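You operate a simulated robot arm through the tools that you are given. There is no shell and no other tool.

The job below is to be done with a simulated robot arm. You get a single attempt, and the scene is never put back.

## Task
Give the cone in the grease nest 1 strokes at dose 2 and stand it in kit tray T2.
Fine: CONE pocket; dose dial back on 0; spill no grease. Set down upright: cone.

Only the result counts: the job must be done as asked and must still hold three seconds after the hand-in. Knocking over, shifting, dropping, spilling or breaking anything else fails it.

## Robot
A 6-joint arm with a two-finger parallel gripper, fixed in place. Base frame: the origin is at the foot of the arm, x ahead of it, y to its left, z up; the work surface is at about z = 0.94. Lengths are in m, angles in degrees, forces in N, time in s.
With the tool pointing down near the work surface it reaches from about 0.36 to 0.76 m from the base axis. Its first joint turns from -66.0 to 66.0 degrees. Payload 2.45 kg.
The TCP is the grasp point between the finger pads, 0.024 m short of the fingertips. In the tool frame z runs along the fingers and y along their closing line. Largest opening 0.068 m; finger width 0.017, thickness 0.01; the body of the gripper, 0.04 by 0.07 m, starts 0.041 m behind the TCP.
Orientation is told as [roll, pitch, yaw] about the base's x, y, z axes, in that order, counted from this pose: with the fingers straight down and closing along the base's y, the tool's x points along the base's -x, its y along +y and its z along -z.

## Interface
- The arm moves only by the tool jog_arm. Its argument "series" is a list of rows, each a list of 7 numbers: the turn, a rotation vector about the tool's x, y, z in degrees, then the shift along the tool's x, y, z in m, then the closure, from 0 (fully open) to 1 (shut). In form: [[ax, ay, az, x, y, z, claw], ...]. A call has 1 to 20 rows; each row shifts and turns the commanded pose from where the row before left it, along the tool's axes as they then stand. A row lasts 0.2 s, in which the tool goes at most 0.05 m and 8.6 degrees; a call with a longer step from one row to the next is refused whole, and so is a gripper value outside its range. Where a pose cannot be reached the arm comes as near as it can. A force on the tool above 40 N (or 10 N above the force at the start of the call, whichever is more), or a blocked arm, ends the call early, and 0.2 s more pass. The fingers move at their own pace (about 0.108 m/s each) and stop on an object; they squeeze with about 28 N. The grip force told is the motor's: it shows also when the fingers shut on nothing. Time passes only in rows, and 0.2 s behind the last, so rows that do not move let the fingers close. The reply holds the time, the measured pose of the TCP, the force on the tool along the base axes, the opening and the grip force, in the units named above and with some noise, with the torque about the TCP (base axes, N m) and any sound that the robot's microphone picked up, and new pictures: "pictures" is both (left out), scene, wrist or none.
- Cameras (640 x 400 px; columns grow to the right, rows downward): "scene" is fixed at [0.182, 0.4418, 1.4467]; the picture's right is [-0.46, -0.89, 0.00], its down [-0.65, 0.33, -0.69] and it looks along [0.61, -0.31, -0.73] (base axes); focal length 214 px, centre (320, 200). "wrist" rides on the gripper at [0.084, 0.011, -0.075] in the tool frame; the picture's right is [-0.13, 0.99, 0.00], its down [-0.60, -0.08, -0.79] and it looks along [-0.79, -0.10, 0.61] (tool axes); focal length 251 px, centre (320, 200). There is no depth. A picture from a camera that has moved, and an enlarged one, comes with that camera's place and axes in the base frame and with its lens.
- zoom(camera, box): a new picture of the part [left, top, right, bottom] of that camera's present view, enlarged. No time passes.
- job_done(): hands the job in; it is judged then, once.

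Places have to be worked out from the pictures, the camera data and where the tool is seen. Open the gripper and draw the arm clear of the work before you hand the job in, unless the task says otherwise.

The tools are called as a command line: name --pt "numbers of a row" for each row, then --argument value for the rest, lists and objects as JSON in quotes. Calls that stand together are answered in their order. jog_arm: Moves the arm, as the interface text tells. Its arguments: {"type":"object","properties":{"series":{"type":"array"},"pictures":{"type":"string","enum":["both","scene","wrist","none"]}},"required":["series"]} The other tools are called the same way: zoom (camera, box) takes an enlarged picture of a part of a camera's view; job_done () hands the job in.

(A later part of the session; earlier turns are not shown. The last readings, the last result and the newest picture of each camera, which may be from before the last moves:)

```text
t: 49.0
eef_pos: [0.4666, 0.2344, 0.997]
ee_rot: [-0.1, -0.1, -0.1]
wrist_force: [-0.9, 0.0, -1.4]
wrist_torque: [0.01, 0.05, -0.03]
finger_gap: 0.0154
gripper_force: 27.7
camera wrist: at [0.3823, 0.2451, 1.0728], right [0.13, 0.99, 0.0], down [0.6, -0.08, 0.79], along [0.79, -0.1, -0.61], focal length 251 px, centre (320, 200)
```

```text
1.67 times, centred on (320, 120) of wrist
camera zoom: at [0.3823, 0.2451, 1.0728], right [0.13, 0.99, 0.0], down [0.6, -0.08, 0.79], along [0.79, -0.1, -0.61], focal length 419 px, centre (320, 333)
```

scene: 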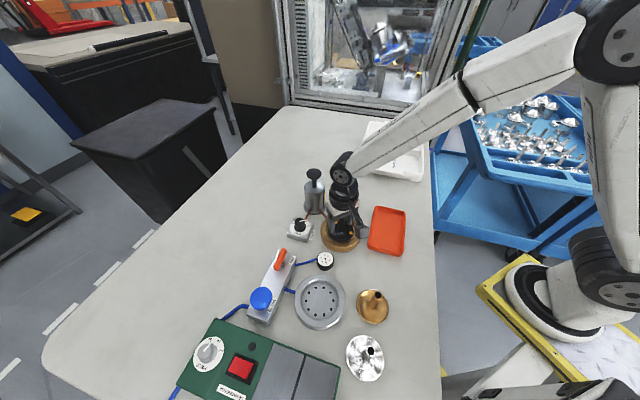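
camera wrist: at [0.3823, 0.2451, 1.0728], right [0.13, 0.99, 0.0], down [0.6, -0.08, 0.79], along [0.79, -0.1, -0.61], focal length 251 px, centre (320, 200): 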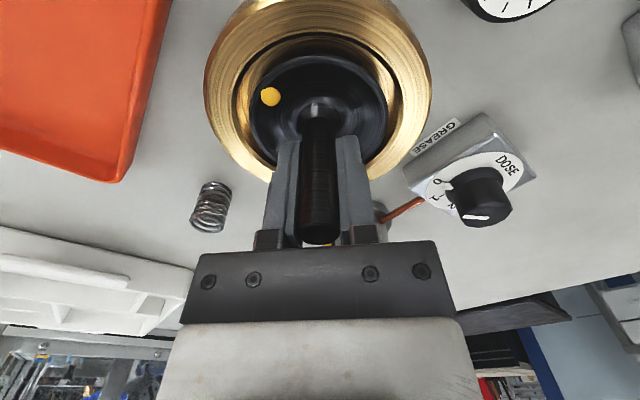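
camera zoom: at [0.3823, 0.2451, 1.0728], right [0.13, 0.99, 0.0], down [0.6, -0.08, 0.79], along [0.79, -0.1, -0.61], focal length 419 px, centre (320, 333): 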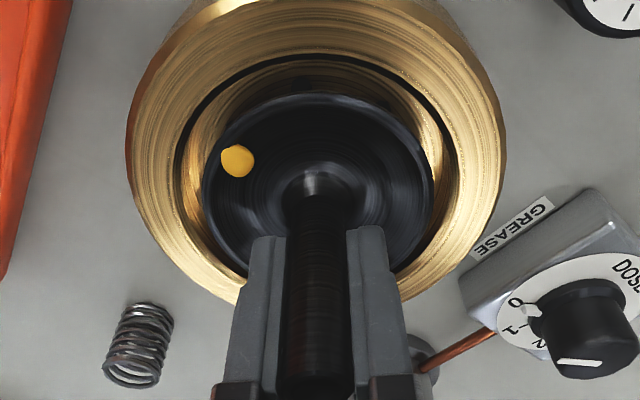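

The cone is rising with the fingers this time and the force is only its weight. I'll keep lifting slowly and check for slip.

jog_arm --pt "0 0 0 0 0 -0.002 1" --pt "0 0 0 0 0 -0.002 1" --pt "0 0 0 0 0 -0.003 1" --pt "0 0 0 0 0 -0.003 1" --pt "0 0 0 0 0 -0.003 1" --pictures "wrist"

zoom --camera "wrist" --box '[220, 0, 420, 240]'

```text
t: 50.2
eef_pos: [0.4667, 0.2362, 1.0096]
ee_rot: [0.0, -0.1, 0.0]
wrist_force: [0.0, -0.1, -0.8]
wrist_torque: [0.01, -0.02, 0.04]
finger_gap: 0.0151
gripper_force: 28.2
camera wrist: at [0.3823, 0.2454, 1.0859], right [0.13, 0.99, 0.0], down [0.6, -0.08, 0.79], along [0.79, -0.1, -0.61], focal length 251 px, centre (320, 200)
```

wrist: 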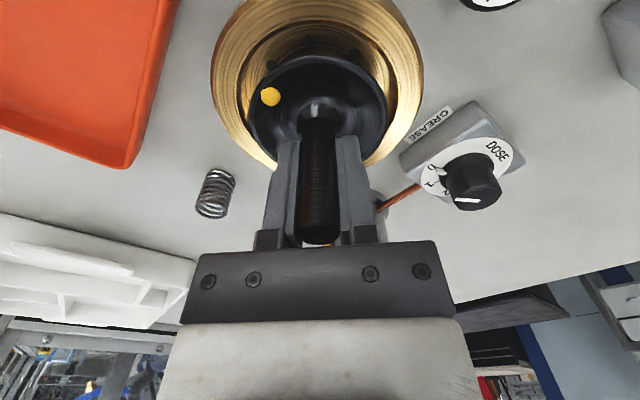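

```text
1.67 times, centred on (320, 120) of wrist
camera zoom: at [0.3823, 0.2454, 1.0859], right [0.13, 0.99, 0.0], down [0.6, -0.08, 0.79], along [0.79, -0.1, -0.61], focal length 419 px, centre (320, 333)
```

zoom: 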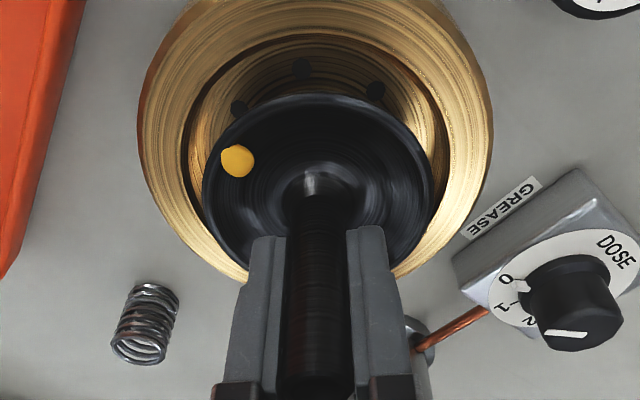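

No slip at all now. I'll continue up slowly, 6 mm per row, and recheck.

jog_arm --pt "0 0 0 0 0 -0.004 1" --pt "0 0 0 0 0 -0.005 1" --pt "0 0 0 0 0 -0.006 1" --pt "0 0 0 0 0 -0.006 1" --pt "0 0 0 0 0 -0.006 1" --pt "0 0 0 0 0 -0.006 1" --pt "0 0 0 0 0 -0.006 1" --pt "0 0 0 0 0 -0.006 1" --pt "0 0 0 0 0 -0.003 1" --pictures "both"

zoom --camera "wrist" --box '[220, 0, 420, 240]'

zoom --camera "scene" --box '[300, 160, 400, 250]'

```text
t: 52.2
eef_pos: [0.465, 0.2356, 1.059]
ee_rot: [0.0, 0.0, 0.1]
wrist_force: [-0.1, -0.2, -0.8]
wrist_torque: [-0.01, -0.01, -0.02]
finger_gap: 0.0151
gripper_force: 28.1
camera wrist: at [0.3825, 0.2456, 1.1339], right [0.13, 0.99, 0.0], down [0.6, -0.08, 0.79], along [0.79, -0.1, -0.61], focal length 251 px, centre (320, 200)
```

scene: 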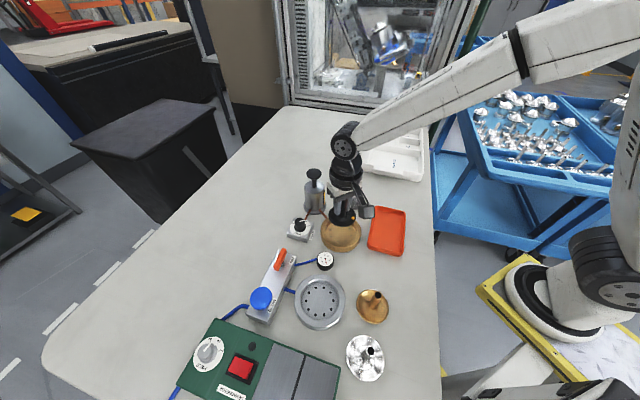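
wrist: 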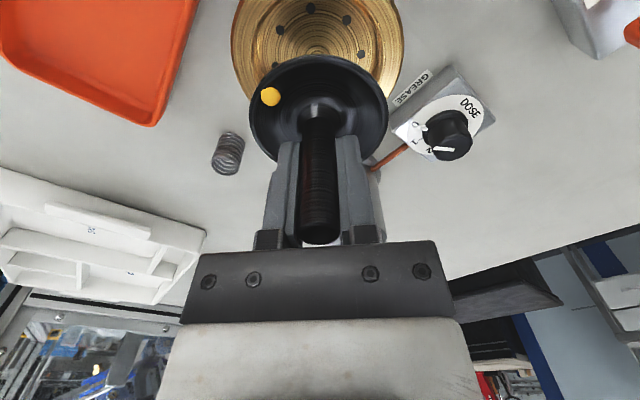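

```text
1.67 times, centred on (320, 120) of wrist
camera zoom: at [0.3825, 0.2456, 1.1339], right [0.13, 0.99, 0.0], down [0.6, -0.08, 0.79], along [0.79, -0.1, -0.61], focal length 419 px, centre (320, 333)
```

zoom: 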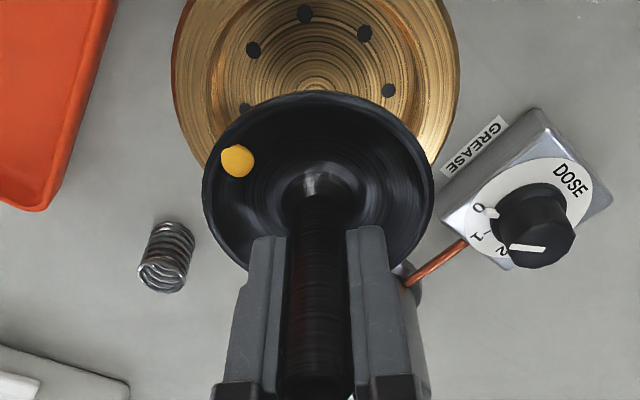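

```text
4.44 times, centred on (350, 205) of scene
camera zoom: at [0.182, 0.4418, 1.4467], right [-0.46, -0.89, 0.0], down [-0.65, 0.33, -0.69], along [0.61, -0.31, -0.73], focal length 953 px, centre (187, 178)
```

zoom: 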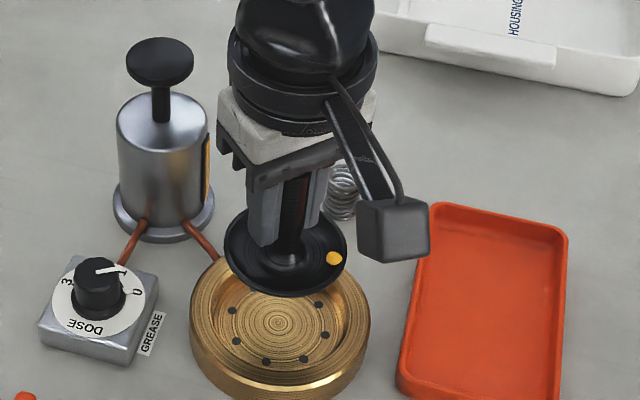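

The cone is clear of the nest and held without slip; its rim is about 38 mm below the TCP. I'll carry it smoothly to a spot beside the tray where the wrist camera can see the CONE pocket unobstructed.

jog_arm --pt "0 0 0 -0.005 -0.011 -0.0016 1" --pt "0 0 0 -0.0089 -0.0192 -0.0029 1" --pt "0 0 0 -0.0127 -0.0275 -0.0041 1" --pt "0 0 0 -0.0127 -0.0275 -0.0041 1" --pt "0 0 0 -0.0127 -0.0275 -0.0041 1" --pt "0 0 0 -0.0127 -0.0275 -0.0041 1" --pt "0 0 0 -0.0127 -0.0275 -0.0041 1" --pt "0 0 0 -0.0127 -0.0275 -0.0041 1" --pt "0 0 0 -0.0127 -0.0275 -0.0041 1" --pt "0 0 0 -0.0127 -0.0275 -0.0041 1" --pt "0 0 0 -0.0127 -0.0275 -0.0041 1" --pt "0 0 0 -0.0127 -0.0275 -0.0041 1" --pt "0 0 0 -0.0089 -0.0192 -0.0029 1" --pt "0 0 0 -0.005 -0.011 -0.0016 1" --pt "0 0 0 0 0 0 1" --pictures "both"

zoom --camera "wrist" --box '[130, 60, 340, 240]'

zoom --camera "scene" --box '[340, 105, 440, 195]'

```text
t: 55.4
eef_pos: [0.6203, -0.0998, 1.1088]
ee_rot: [0.0, -0.1, 0.0]
wrist_force: [0.2, -0.9, -0.3]
wrist_torque: [0.01, 0.0, -0.01]
finger_gap: 0.0152
gripper_force: 28.3
camera wrist: at [0.5364, -0.0897, 1.1842], right [0.13, 0.99, 0.0], down [0.6, -0.08, 0.79], along [0.79, -0.1, -0.61], focal length 251 px, centre (320, 200)
```

scene: 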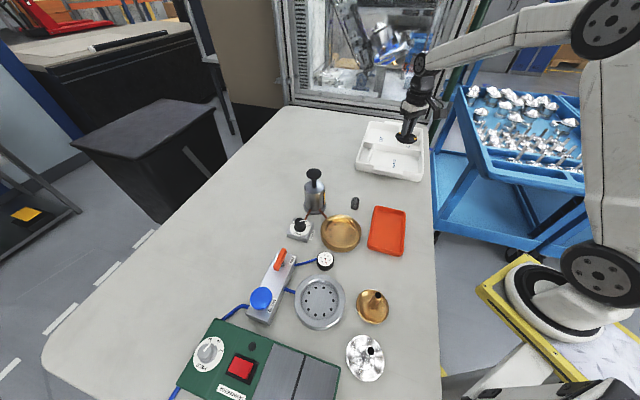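
wrist: 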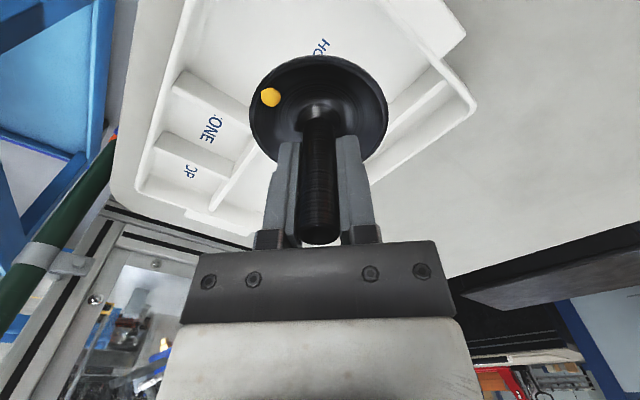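

```text
2.22 times, centred on (235, 150) of wrist
camera zoom: at [0.5364, -0.0897, 1.1842], right [0.13, 0.99, 0.0], down [0.6, -0.08, 0.79], along [0.79, -0.1, -0.61], focal length 559 px, centre (509, 311)
```

zoom: 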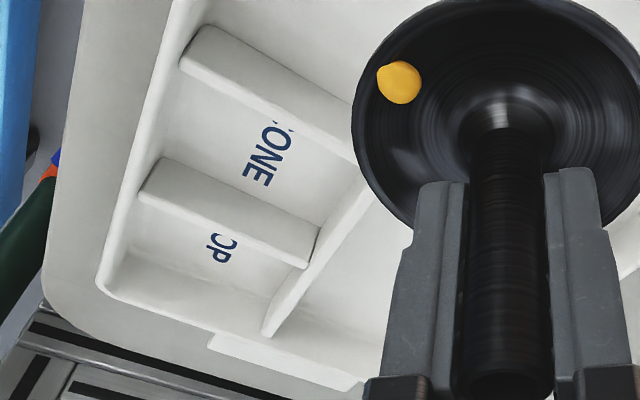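

```text
4.44 times, centred on (390, 150) of scene
camera zoom: at [0.1821, 0.4418, 1.4467], right [-0.46, -0.89, 0.0], down [-0.65, 0.33, -0.69], along [0.61, -0.31, -0.73], focal length 953 px, centre (9, 422)
```

zoom: 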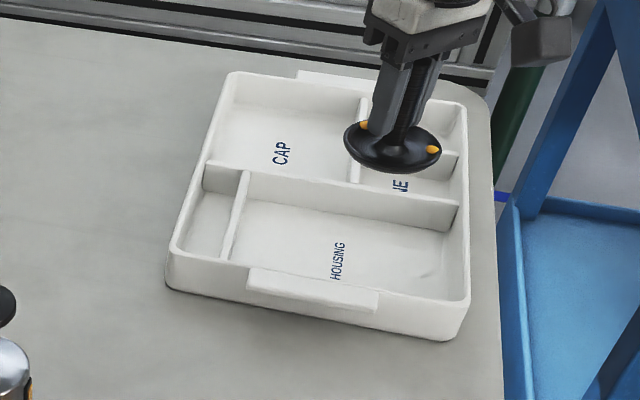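

zoom --camera "wrist" --box '[150, 60, 270, 190]'

```text
3.08 times, centred on (210, 125) of wrist
camera zoom: at [0.5364, -0.0897, 1.1842], right [0.13, 0.99, 0.0], down [0.6, -0.08, 0.79], along [0.79, -0.1, -0.61], focal length 774 px, centre (658, 431)
```

zoom: 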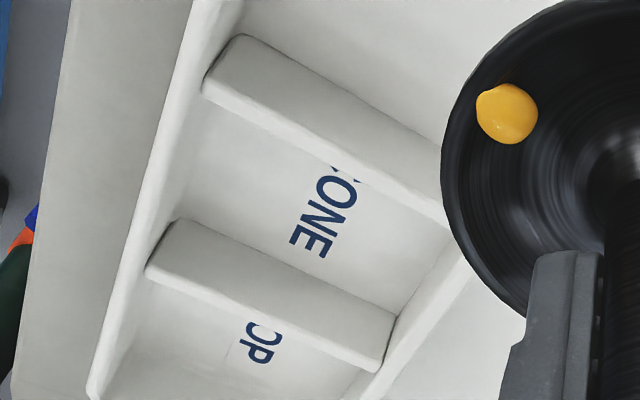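

The cone is held securely beside the tray. From this view the CONE pocket is about 80 × 84 mm with its centre near (0.693, -0.231) and wall tops near z 0.975. I'll move halfway closer for a second, nearer look to refine that.

jog_arm --pt "0 0 0 -0.01 -0.012 0.005 1" --pt "0 0 0 -0.015 -0.02 0.01 1" --pt "0 0 0 -0.01 -0.015 0.01 1" --pt "0 0 0 0 -0.003 0.005 1" --pt "0 0 0 0 0 0 1" --pictures "both"

zoom --camera "wrist" --box '[130, 20, 340, 220]'

zoom --camera "scene" --box '[365, 105, 435, 175]'

```text
t: 56.6
eef_pos: [0.6566, -0.1498, 1.0793]
ee_rot: [0.1, -0.1, 0.0]
wrist_force: [-0.4, -0.3, -0.6]
wrist_torque: [-0.03, 0.0, 0.03]
finger_gap: 0.0153
gripper_force: 28.2
camera wrist: at [0.5722, -0.14, 1.1538], right [0.13, 0.99, 0.0], down [0.6, -0.08, 0.79], along [0.79, -0.1, -0.61], focal length 251 px, centre (320, 200)
```

scene: 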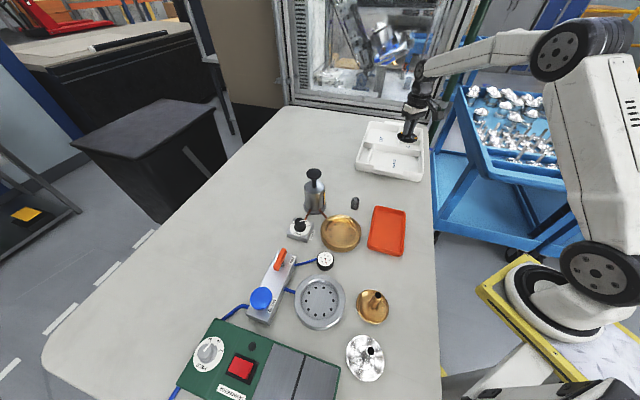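
wrist: 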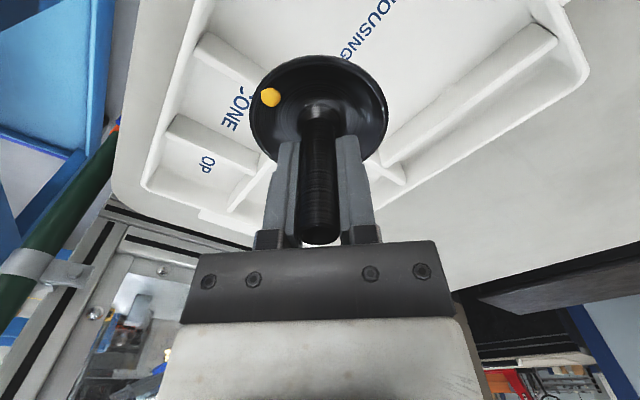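

```text
2.00 times, centred on (235, 120) of wrist
camera zoom: at [0.5722, -0.14, 1.1538], right [0.13, 0.99, 0.0], down [0.6, -0.08, 0.79], along [0.79, -0.1, -0.61], focal length 503 px, centre (490, 360)
```

zoom: 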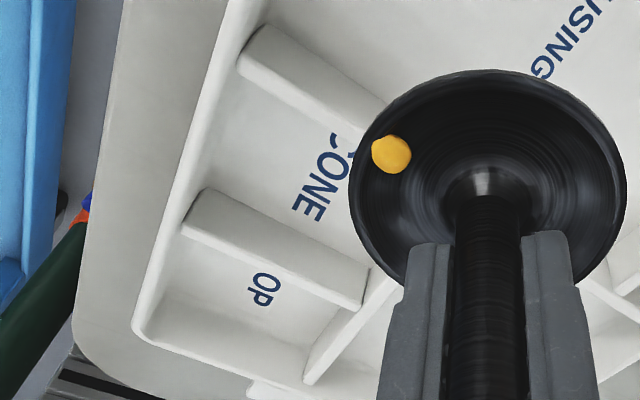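

```text
5.71 times, centred on (400, 140) of scene
camera zoom: at [0.1821, 0.4418, 1.4467], right [-0.46, -0.89, 0.0], down [-0.65, 0.33, -0.69], along [0.61, -0.31, -0.73], focal length 1226 px, centre (-137, 543)
```

zoom: 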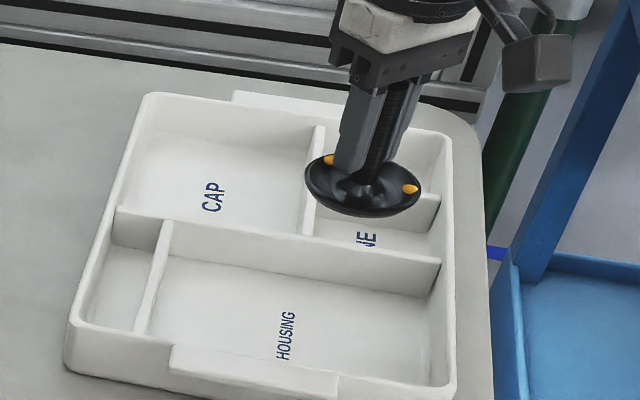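

Both views agree: the pocket centre is about (0.6935, -0.232), its floor at z≈0.944 and wall tops at about 0.973. I'll move over that centre with the cone still 45 mm above the walls and check the gaps.

jog_arm --pt "0 0 0 -0.0047 -0.0103 0.0024 1" --pt "0 0 0 -0.0094 -0.0206 0.0048 1" --pt "0 0 0 -0.0094 -0.0206 0.0048 1" --pt "0 0 0 -0.0094 -0.0206 0.0048 1" --pt "0 0 0 -0.0047 -0.0103 0.0024 1" --pt "0 0 0 0 0 0 1" --pictures "both"

zoom --camera "wrist" --box '[200, 0, 440, 200]'

zoom --camera "scene" --box '[365, 105, 435, 175]'

```text
t: 58.0
eef_pos: [0.6939, -0.2328, 1.0593]
ee_rot: [0.0, -0.1, 0.0]
wrist_force: [-1.1, 0.5, -1.1]
wrist_torque: [-0.02, 0.0, -0.01]
finger_gap: 0.0151
gripper_force: 28.1
camera wrist: at [0.6103, -0.2226, 1.1347], right [0.13, 0.99, 0.0], down [0.6, -0.08, 0.79], along [0.79, -0.1, -0.61], focal length 251 px, centre (320, 200)
```

scene: 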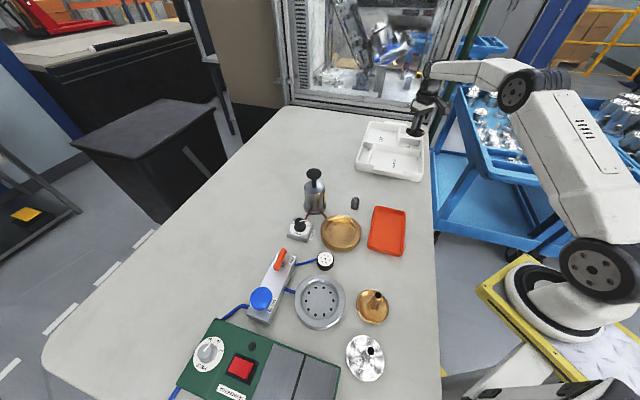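
wrist: 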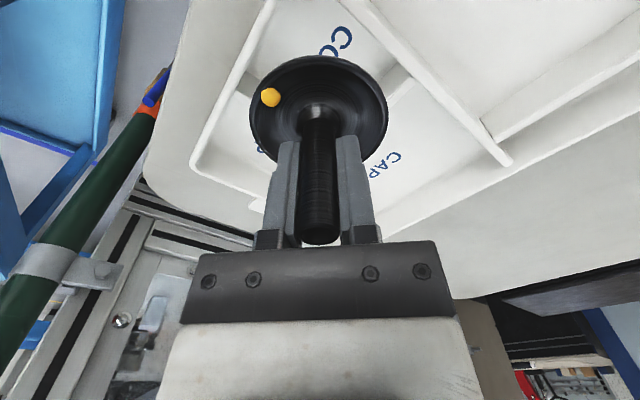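

```text
2.00 times, centred on (320, 100) of wrist
camera zoom: at [0.6103, -0.2226, 1.1347], right [0.13, 0.99, 0.0], down [0.6, -0.08, 0.79], along [0.79, -0.1, -0.61], focal length 503 px, centre (320, 400)
```

zoom: 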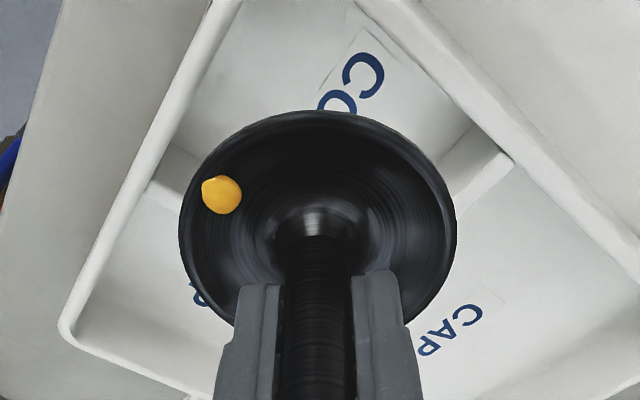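

```text
5.71 times, centred on (400, 140) of scene
camera zoom: at [0.1821, 0.4418, 1.4467], right [-0.46, -0.89, 0.0], down [-0.65, 0.33, -0.69], along [0.61, -0.31, -0.73], focal length 1226 px, centre (-137, 543)
```

zoom: 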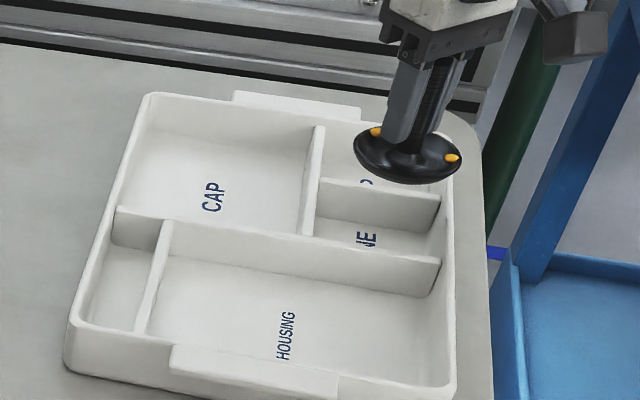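

zoom --camera "wrist" --box '[215, 20, 300, 120]'

zoom --camera "wrist" --box '[360, 20, 450, 130]'

```text
4.00 times, centred on (258, 70) of wrist
camera zoom: at [0.6103, -0.2226, 1.1347], right [0.13, 0.99, 0.0], down [0.6, -0.08, 0.79], along [0.79, -0.1, -0.61], focal length 1006 px, centre (570, 720)
```

zoom: 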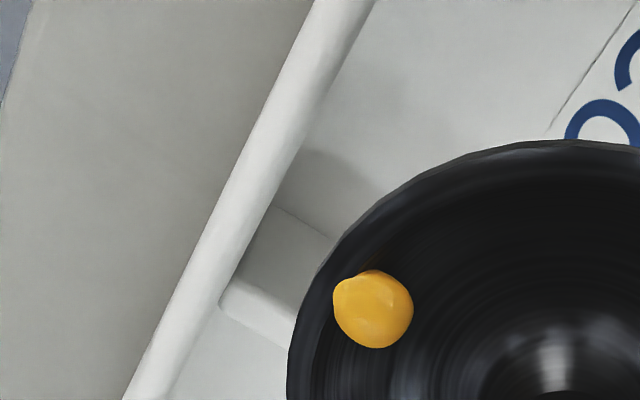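

```text
3.64 times, centred on (405, 75) of wrist
camera zoom: at [0.6103, -0.2226, 1.1347], right [0.13, 0.99, 0.0], down [0.6, -0.08, 0.79], along [0.79, -0.1, -0.61], focal length 914 px, centre (11, 654)
```

zoom: 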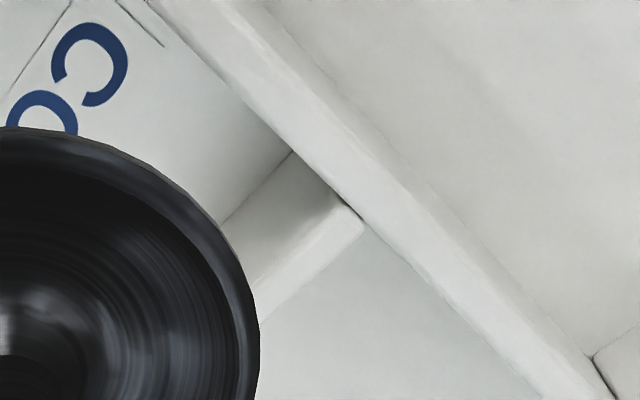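

From this hover the pocket's left and right corners straddle the cone evenly, but triangulation shows the stem sits about 5 mm nearer the camera than the TCP, so the cone must go about 7 mm further out in x to be centred. I'll shift it and come down to about 1 cm above the walls.

jog_arm --pt "0 0 0 -0.0035 0 0 1" --pt "0 0 0 -0.0035 0 0.004 1" --pt "0 0 0 0 0 0.008 1" --pt "0 0 0 0 0 0.008 1" --pt "0 0 0 0 0 0.006 1" --pt "0 0 0 0 0 0 1" --pictures "both"

zoom --camera "wrist" --box '[200, 0, 440, 200]'

zoom --camera "scene" --box '[385, 105, 435, 165]'

```text
t: 59.4
eef_pos: [0.7003, -0.2317, 1.0329]
ee_rot: [-0.1, 0.0, -0.1]
wrist_force: [-0.2, 0.2, -1.4]
wrist_torque: [-0.01, 0.02, -0.01]
finger_gap: 0.0151
gripper_force: 27.9
camera wrist: at [0.6166, -0.2221, 1.1085], right [0.13, 0.99, 0.0], down [0.6, -0.08, 0.79], along [0.79, -0.1, -0.61], focal length 251 px, centre (320, 200)
```

scene: 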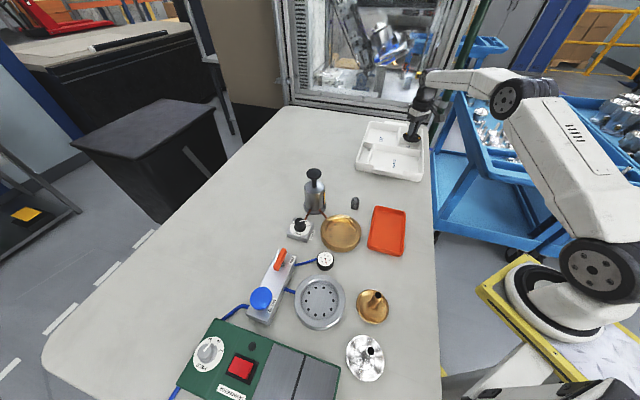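
wrist: 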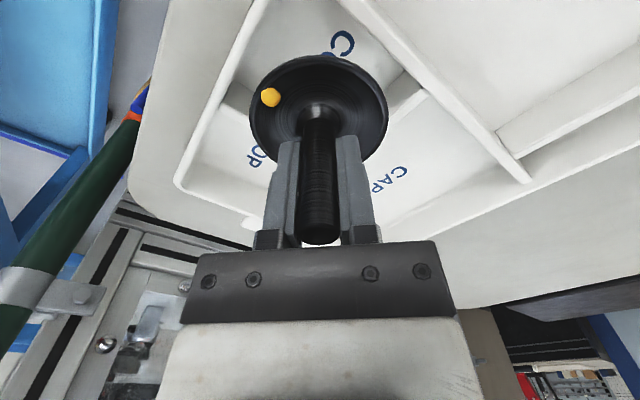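

```text
2.00 times, centred on (320, 100) of wrist
camera zoom: at [0.6166, -0.2221, 1.1085], right [0.13, 0.99, 0.0], down [0.6, -0.08, 0.79], along [0.79, -0.1, -0.61], focal length 503 px, centre (320, 400)
```

zoom: 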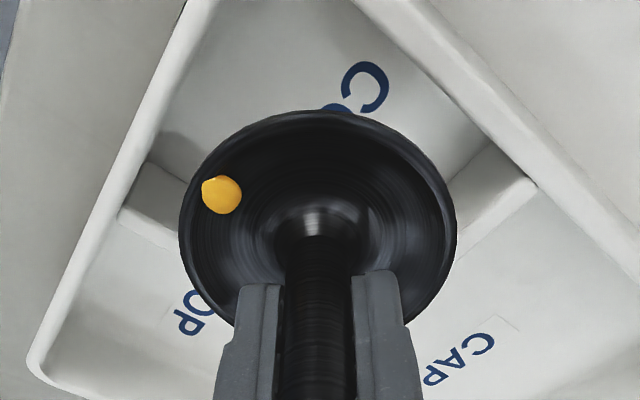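

```text
6.67 times, centred on (410, 135) of scene
camera zoom: at [0.1821, 0.4418, 1.4467], right [-0.46, -0.89, 0.0], down [-0.65, 0.33, -0.69], along [0.61, -0.31, -0.73], focal length 1430 px, centre (-280, 633)
```

zoom: 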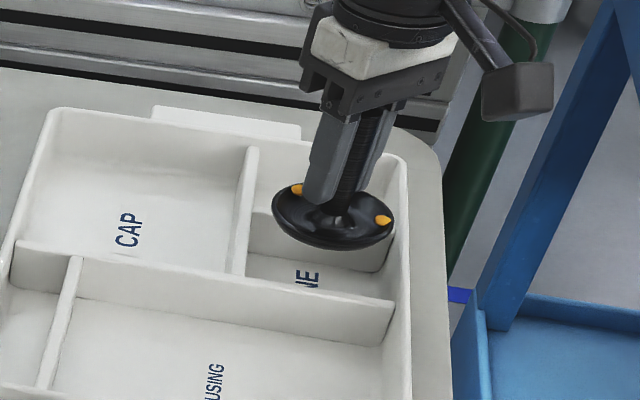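

Wrist and scene views now put the cone within about 1–2 mm of the pocket's tight axis, with more room on the other. I'll lower another 16 mm so the rim nears wall-top height and compare the gaps directly.

jog_arm --pt "0 0 0 0.0005 -0.0007 0.004 1" --pt "0 0 0 0 0 0.005 1" --pt "0 0 0 0 0 0.004 1" --pt "0 0 0 0 0 0.003 1" --pt "0 0 0 0 0 0 1" --pictures "both"

zoom --camera "wrist" --box '[200, 0, 440, 200]'

zoom --camera "scene" --box '[385, 105, 435, 165]'

```text
t: 60.6
eef_pos: [0.6991, -0.2329, 1.016]
ee_rot: [0.0, 0.1, -0.1]
wrist_force: [0.2, 0.5, -1.4]
wrist_torque: [0.01, -0.02, -0.03]
finger_gap: 0.0151
gripper_force: 27.9
camera wrist: at [0.6158, -0.223, 1.0921], right [0.13, 0.99, 0.0], down [0.6, -0.08, 0.79], along [0.79, -0.1, -0.61], focal length 251 px, centre (320, 200)
```

scene: 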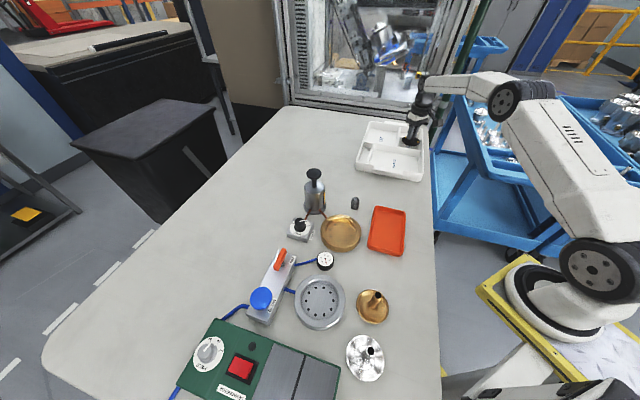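
wrist: 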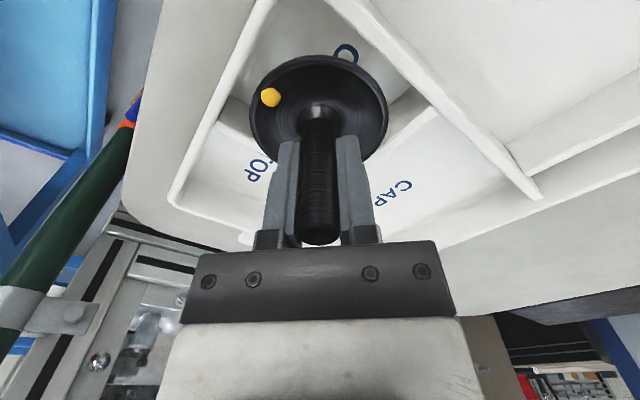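

```text
2.00 times, centred on (320, 100) of wrist
camera zoom: at [0.6158, -0.223, 1.0921], right [0.13, 0.99, 0.0], down [0.6, -0.08, 0.79], along [0.79, -0.1, -0.61], focal length 503 px, centre (320, 400)
```

zoom: 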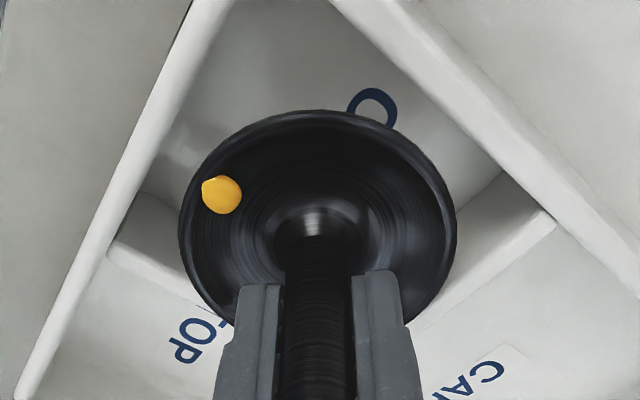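

```text
6.67 times, centred on (410, 135) of scene
camera zoom: at [0.1821, 0.4418, 1.4467], right [-0.46, -0.89, 0.0], down [-0.65, 0.33, -0.69], along [0.61, -0.31, -0.73], focal length 1430 px, centre (-280, 633)
```

zoom: 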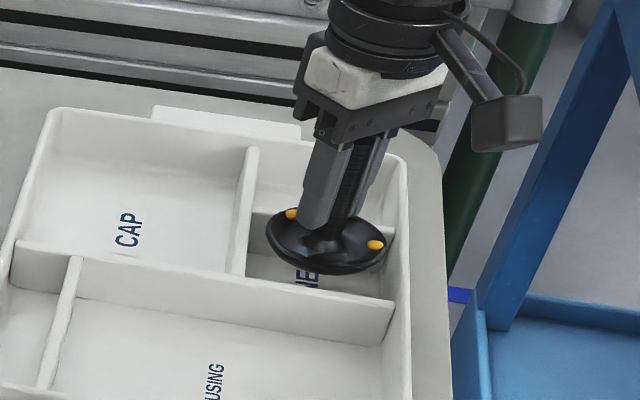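

Re-measuring the wall lines in this view, the cone should come back about 2 mm in x to be centred between the dividers. I'll apply that, lower 12 mm in small steps, and check for contact.

jog_arm --pt "0 0 0 0.0018 0 0 1" --pt "0 0 0 0 0 0.003 1" --pt "0 0 0 0 0 0.003 1" --pt "0 0 0 0 0 0.003 1" --pt "0 0 0 0 0 0.003 1" --pt "0 0 0 0 0 0 1" --pictures "both"

zoom --camera "wrist" --box '[200, 0, 440, 200]'

zoom --camera "scene" --box '[385, 105, 435, 165]'

```text
t: 62.0
eef_pos: [0.6978, -0.2328, 1.0055]
ee_rot: [0.0, 0.1, 0.0]
wrist_force: [0.3, -0.5, -1.1]
wrist_torque: [0.02, -0.03, -0.03]
finger_gap: 0.0153
gripper_force: 28.2
camera wrist: at [0.6145, -0.2229, 1.0806], right [0.13, 0.99, 0.0], down [0.6, -0.08, 0.79], along [0.79, -0.1, -0.61], focal length 251 px, centre (320, 200)
```

scene: 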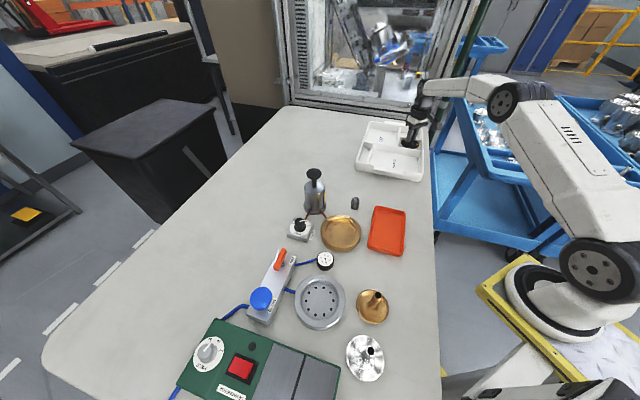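
wrist: 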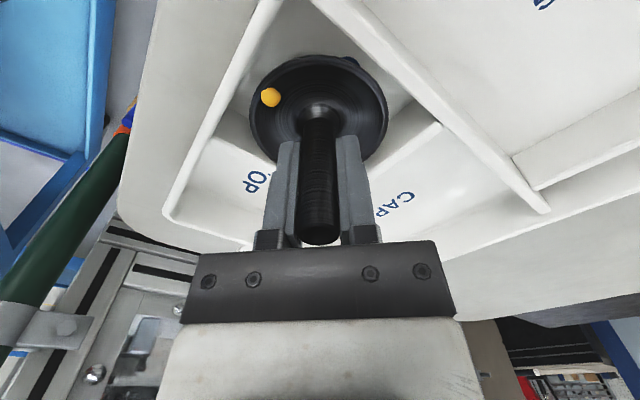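

```text
2.00 times, centred on (320, 100) of wrist
camera zoom: at [0.6145, -0.2229, 1.0806], right [0.13, 0.99, 0.0], down [0.6, -0.08, 0.79], along [0.79, -0.1, -0.61], focal length 503 px, centre (320, 400)
```

zoom: 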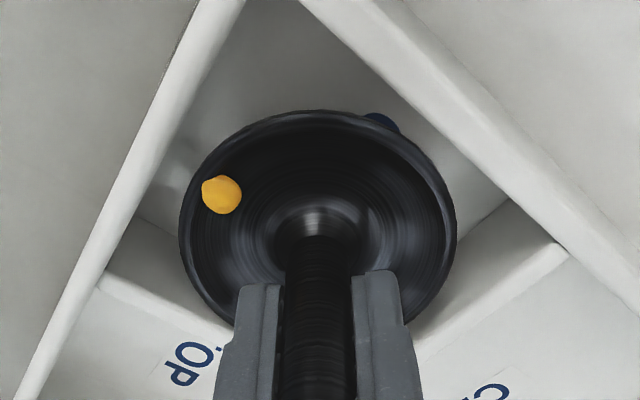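

```text
6.67 times, centred on (410, 135) of scene
camera zoom: at [0.1821, 0.4418, 1.4467], right [-0.46, -0.89, 0.0], down [-0.65, 0.33, -0.69], along [0.61, -0.31, -0.73], focal length 1430 px, centre (-280, 633)
```

zoom: 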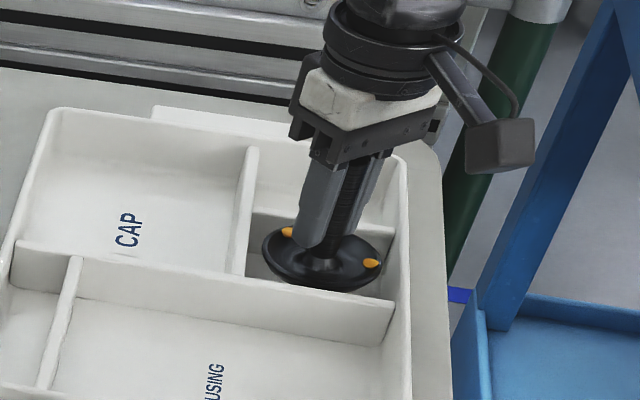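

zoom --camera "scene" --box '[395, 125, 425, 155]'

zoom --camera "wrist" --box '[230, 40, 320, 180]'

zoom --camera "wrist" --box '[320, 40, 410, 180]'

```text
13.33 times, centred on (410, 140) of scene
camera zoom: at [0.1821, 0.4418, 1.4467], right [-0.46, -0.89, 0.0], down [-0.65, 0.33, -0.69], along [0.61, -0.31, -0.73], focal length 2860 px, centre (-880, 1000)
```

zoom: 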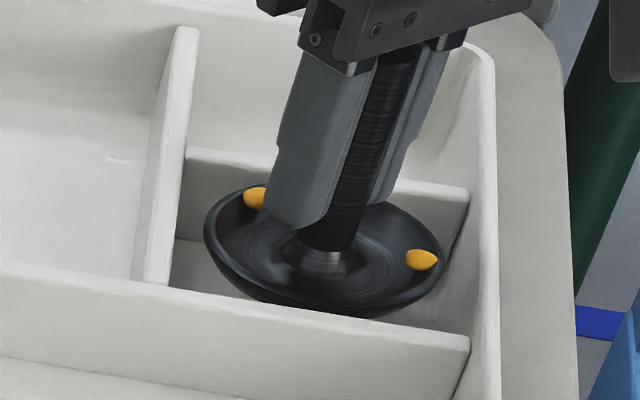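

```text
2.86 times, centred on (275, 110) of wrist
camera zoom: at [0.6145, -0.2229, 1.0806], right [0.13, 0.99, 0.0], down [0.6, -0.08, 0.79], along [0.79, -0.1, -0.61], focal length 718 px, centre (449, 457)
```

zoom: 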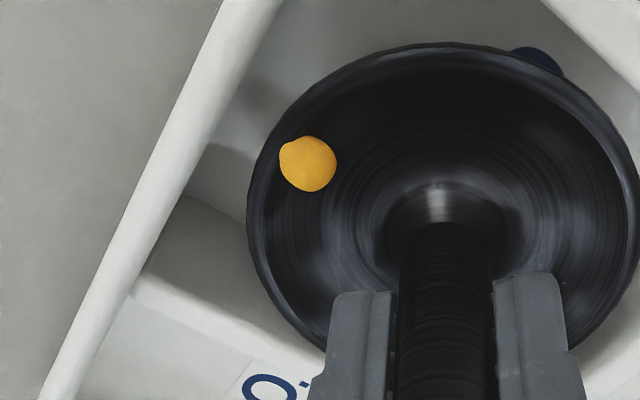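

```text
2.86 times, centred on (365, 110) of wrist
camera zoom: at [0.6145, -0.2229, 1.0806], right [0.13, 0.99, 0.0], down [0.6, -0.08, 0.79], along [0.79, -0.1, -0.61], focal length 718 px, centre (191, 457)
```

zoom: 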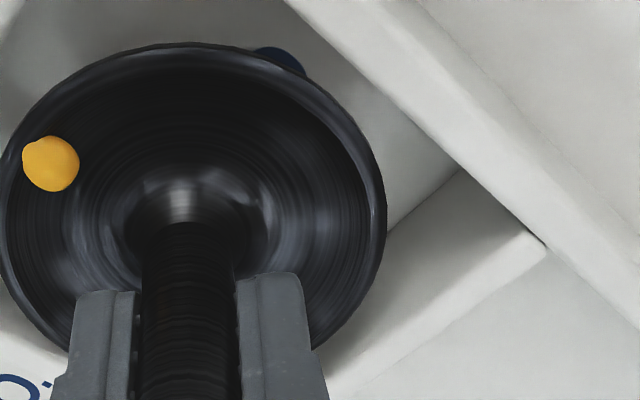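

The cone is now just entering the pocket with no contact. Both cameras show it about 2.5 mm closer to the far (TOP) divider than to the near (HOUSING) one. I'll shift it toward the middle and look again.

jog_arm --pt "0 0 0 0.0014 0.0004 0 1" --pt "0 0 0 0.0014 0.0004 0 1" --pt "0 0 0 0 0 0 1" --pictures "both"

zoom --camera "scene" --box '[395, 125, 425, 155]'

zoom --camera "wrist" --box '[200, 0, 440, 200]'

```text
t: 62.8
eef_pos: [0.6944, -0.2325, 1.0051]
ee_rot: [0.1, -0.1, -0.1]
wrist_force: [0.7, -0.1, -1.5]
wrist_torque: [-0.04, -0.01, 0.02]
finger_gap: 0.015
gripper_force: 27.3
camera wrist: at [0.6113, -0.2226, 1.0806], right [0.13, 0.99, 0.0], down [0.6, -0.08, 0.79], along [0.79, -0.1, -0.61], focal length 251 px, centre (320, 200)
```

scene: 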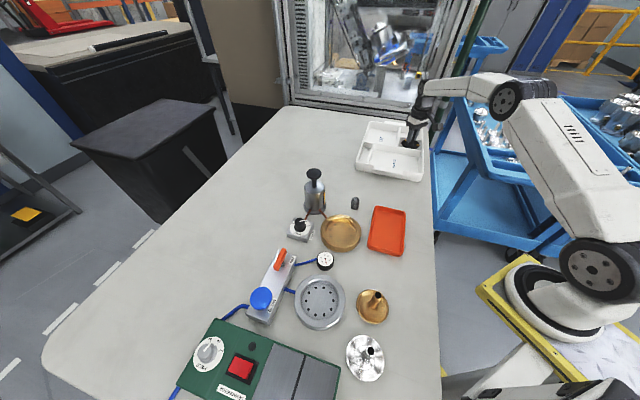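
wrist: 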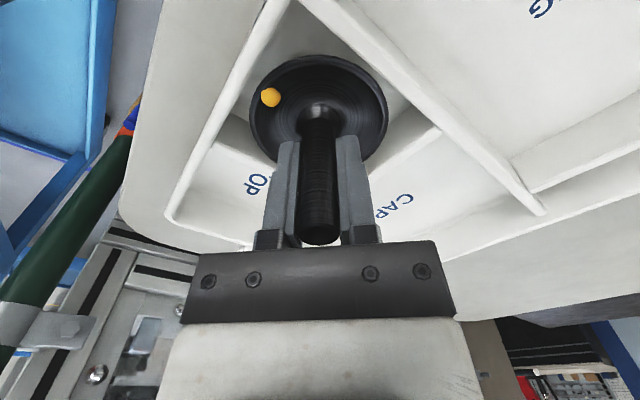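

```text
13.33 times, centred on (410, 140) of scene
camera zoom: at [0.1821, 0.4418, 1.4467], right [-0.46, -0.89, 0.0], down [-0.65, 0.33, -0.69], along [0.61, -0.31, -0.73], focal length 2860 px, centre (-880, 1000)
```

zoom: 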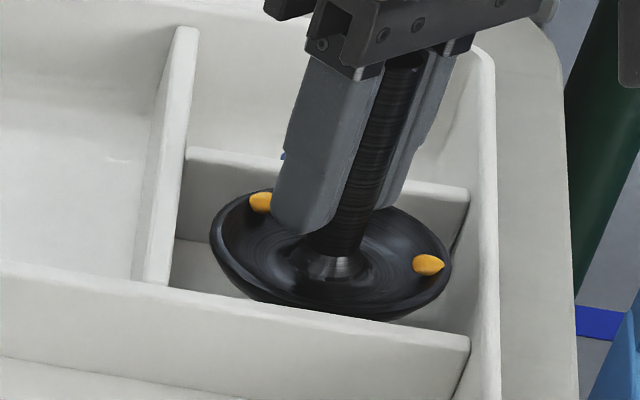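

```text
2.00 times, centred on (320, 100) of wrist
camera zoom: at [0.6113, -0.2226, 1.0806], right [0.13, 0.99, 0.0], down [0.6, -0.08, 0.79], along [0.79, -0.1, -0.61], focal length 503 px, centre (320, 400)
```

zoom: 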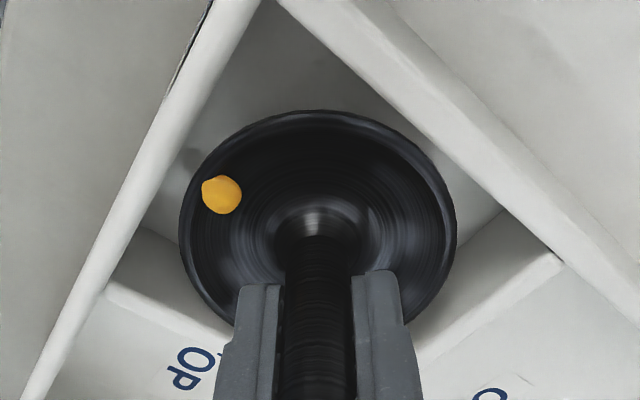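

Now the gaps to both dividers look even (about 3–4 mm each by both cameras). I'll lower 12 mm more in small steps while watching the force.

jog_arm --pt "0 0 0 0 0 0.003 1" --pt "0 0 0 0 0 0.003 1" --pt "0 0 0 0 0 0.003 1" --pt "0 0 0 0 0 0.002 1" --pt "0 0 0 0 0 0 1" --pictures "both"

zoom --camera "scene" --box '[395, 125, 425, 155]'

zoom --camera "wrist" --box '[200, 0, 440, 200]'

```text
t: 64.0
eef_pos: [0.6952, -0.232, 0.9947]
ee_rot: [0.1, 0.0, 0.0]
wrist_force: [0.6, -0.3, -1.3]
wrist_torque: [0.0, 0.0, 0.0]
finger_gap: 0.015
gripper_force: 28.0
camera wrist: at [0.6114, -0.2223, 1.0695], right [0.13, 0.99, 0.0], down [0.6, -0.08, 0.79], along [0.79, -0.1, -0.61], focal length 251 px, centre (320, 200)
```

scene: 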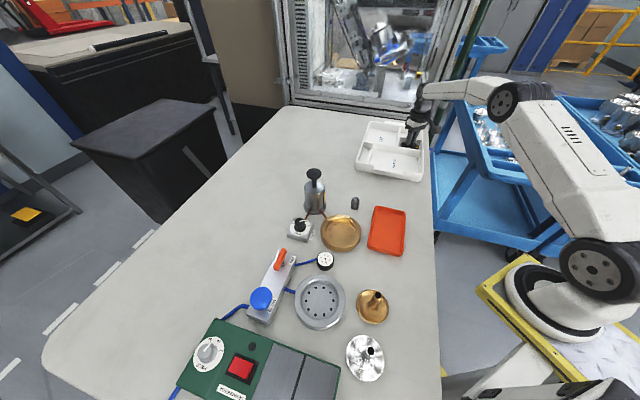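
wrist: 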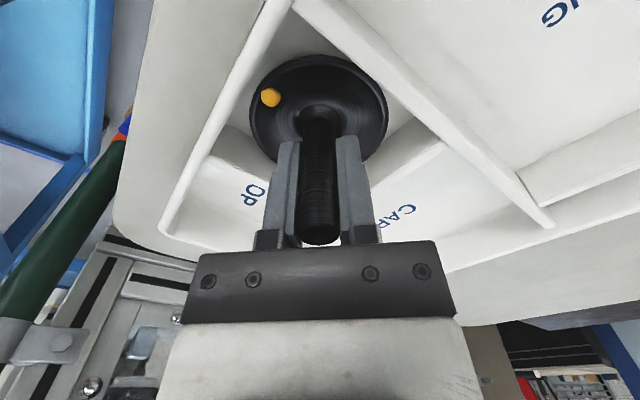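

```text
13.33 times, centred on (410, 140) of scene
camera zoom: at [0.1821, 0.4418, 1.4467], right [-0.46, -0.89, 0.0], down [-0.65, 0.33, -0.69], along [0.61, -0.31, -0.73], focal length 2860 px, centre (-880, 1000)
```

zoom: 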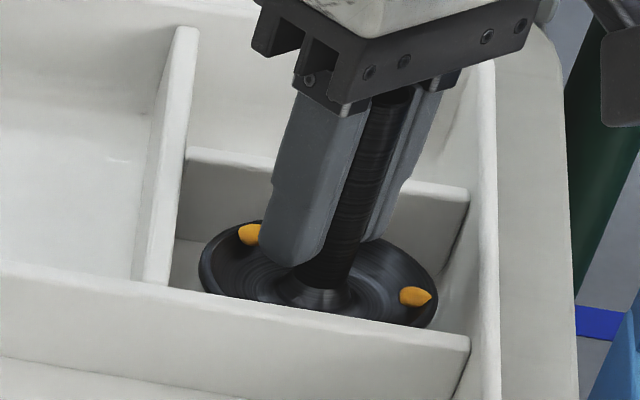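

```text
2.00 times, centred on (320, 100) of wrist
camera zoom: at [0.6114, -0.2223, 1.0695], right [0.13, 0.99, 0.0], down [0.6, -0.08, 0.79], along [0.79, -0.1, -0.61], focal length 503 px, centre (320, 400)
```

zoom: 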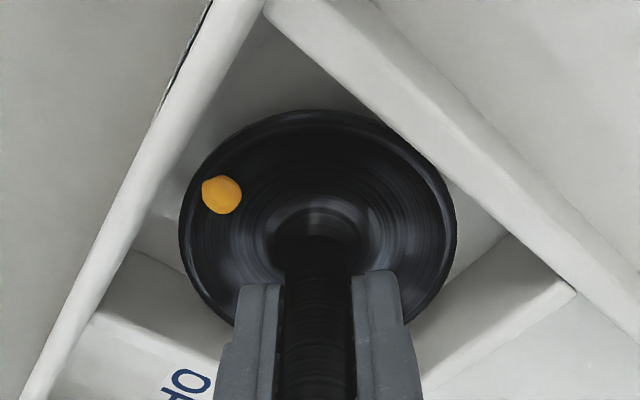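

Still hanging freely inside the pocket, no wall contact. I'll keep lowering in 2 mm rows.

jog_arm --pt "0 0 0 0 0 0.002 1" --pt "0 0 0 0 0 0.002 1" --pt "0 0 0 0 0 0.002 1" --pt "0 0 0 0 0 0 1" --pictures "none"

```text
t: 65.0
eef_pos: [0.6959, -0.2321, 0.9906]
ee_rot: [0.0, -0.1, -0.1]
wrist_force: [-0.5, 1.3, 2.3]
wrist_torque: [0.05, 0.1, -0.04]
finger_gap: 0.0153
gripper_force: 28.1
```

An upward reaction of about 3.5 N has appeared at TCP z≈0.990, so the cone is touching something. I'll check whether that is the floor.

jog_arm --pt "0 0 0 0 0 0 1" --pictures "both"

zoom --camera "scene" --box '[395, 125, 425, 155]'

zoom --camera "wrist" --box '[200, 0, 440, 200]'

```text
t: 65.4
eef_pos: [0.6961, -0.2314, 0.9893]
ee_rot: [0.0, -0.2, 0.0]
wrist_force: [-0.7, 0.2, 4.3]
wrist_torque: [0.09, 0.1, -0.02]
finger_gap: 0.0152
gripper_force: 28.2
camera wrist: at [0.6116, -0.2222, 1.0642], right [0.13, 0.99, 0.0], down [0.6, -0.08, 0.79], along [0.79, -0.1, -0.61], focal length 251 px, centre (320, 200)
```

scene: 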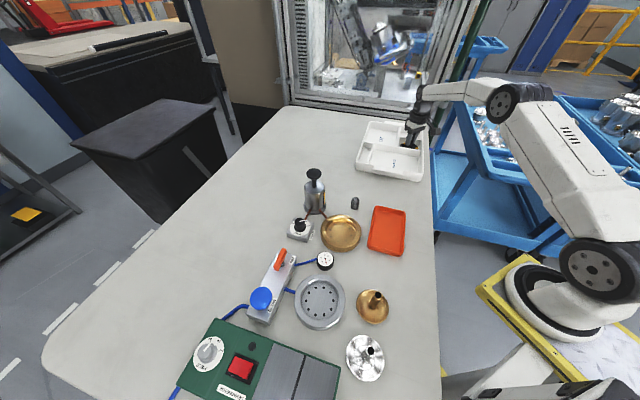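
wrist: 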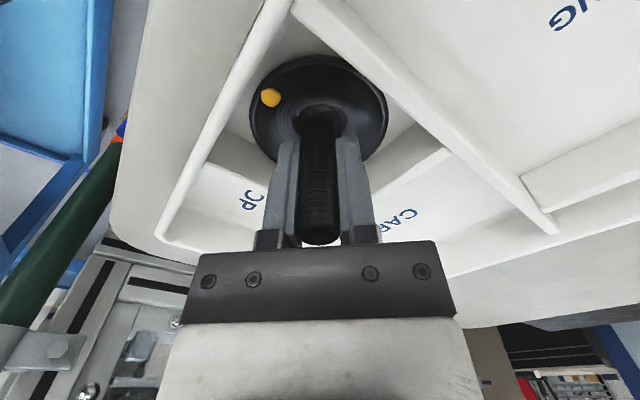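

```text
13.33 times, centred on (410, 140) of scene
camera zoom: at [0.1819, 0.4418, 1.4467], right [-0.46, -0.89, 0.0], down [-0.65, 0.33, -0.69], along [0.61, -0.31, -0.73], focal length 2860 px, centre (-880, 1000)
```

zoom: 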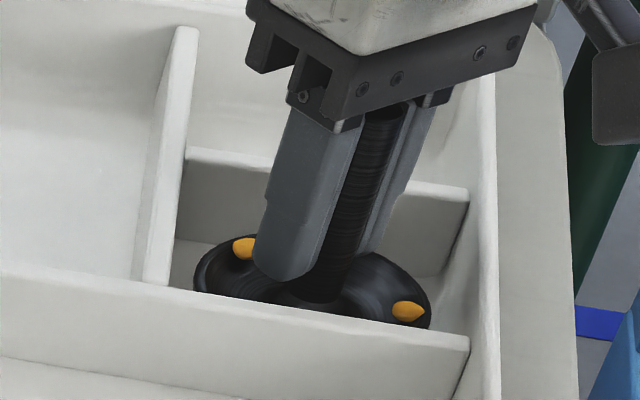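

```text
2.00 times, centred on (320, 100) of wrist
camera zoom: at [0.6116, -0.2222, 1.0642], right [0.13, 0.99, 0.0], down [0.6, -0.08, 0.79], along [0.79, -0.1, -0.61], focal length 503 px, centre (320, 400)
```

zoom: 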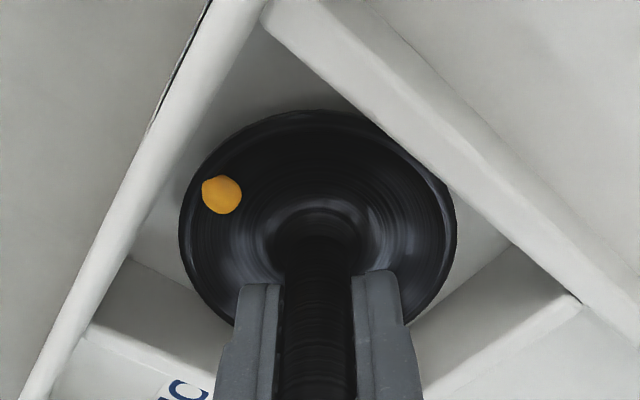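

The cone's rim is about 13 mm above the tray floor, which matches the bowl depth seen from the side, and it sits 3–4 mm clear of the near divider, so this looks like floor contact. I'll press 1 mm more to confirm the stiffness before releasing.

jog_arm --pt "0 0 0 0 0 0.001 1" --pt "0 0 0 0 0 0 1" --pictures "none"

```text
t: 66.0
eef_pos: [0.6945, -0.2323, 0.9889]
ee_rot: [-0.2, -0.1, 0.0]
wrist_force: [-0.6, -0.5, 13.5]
wrist_torque: [0.13, 0.3, 0.02]
finger_gap: 0.015
gripper_force: 28.4
```

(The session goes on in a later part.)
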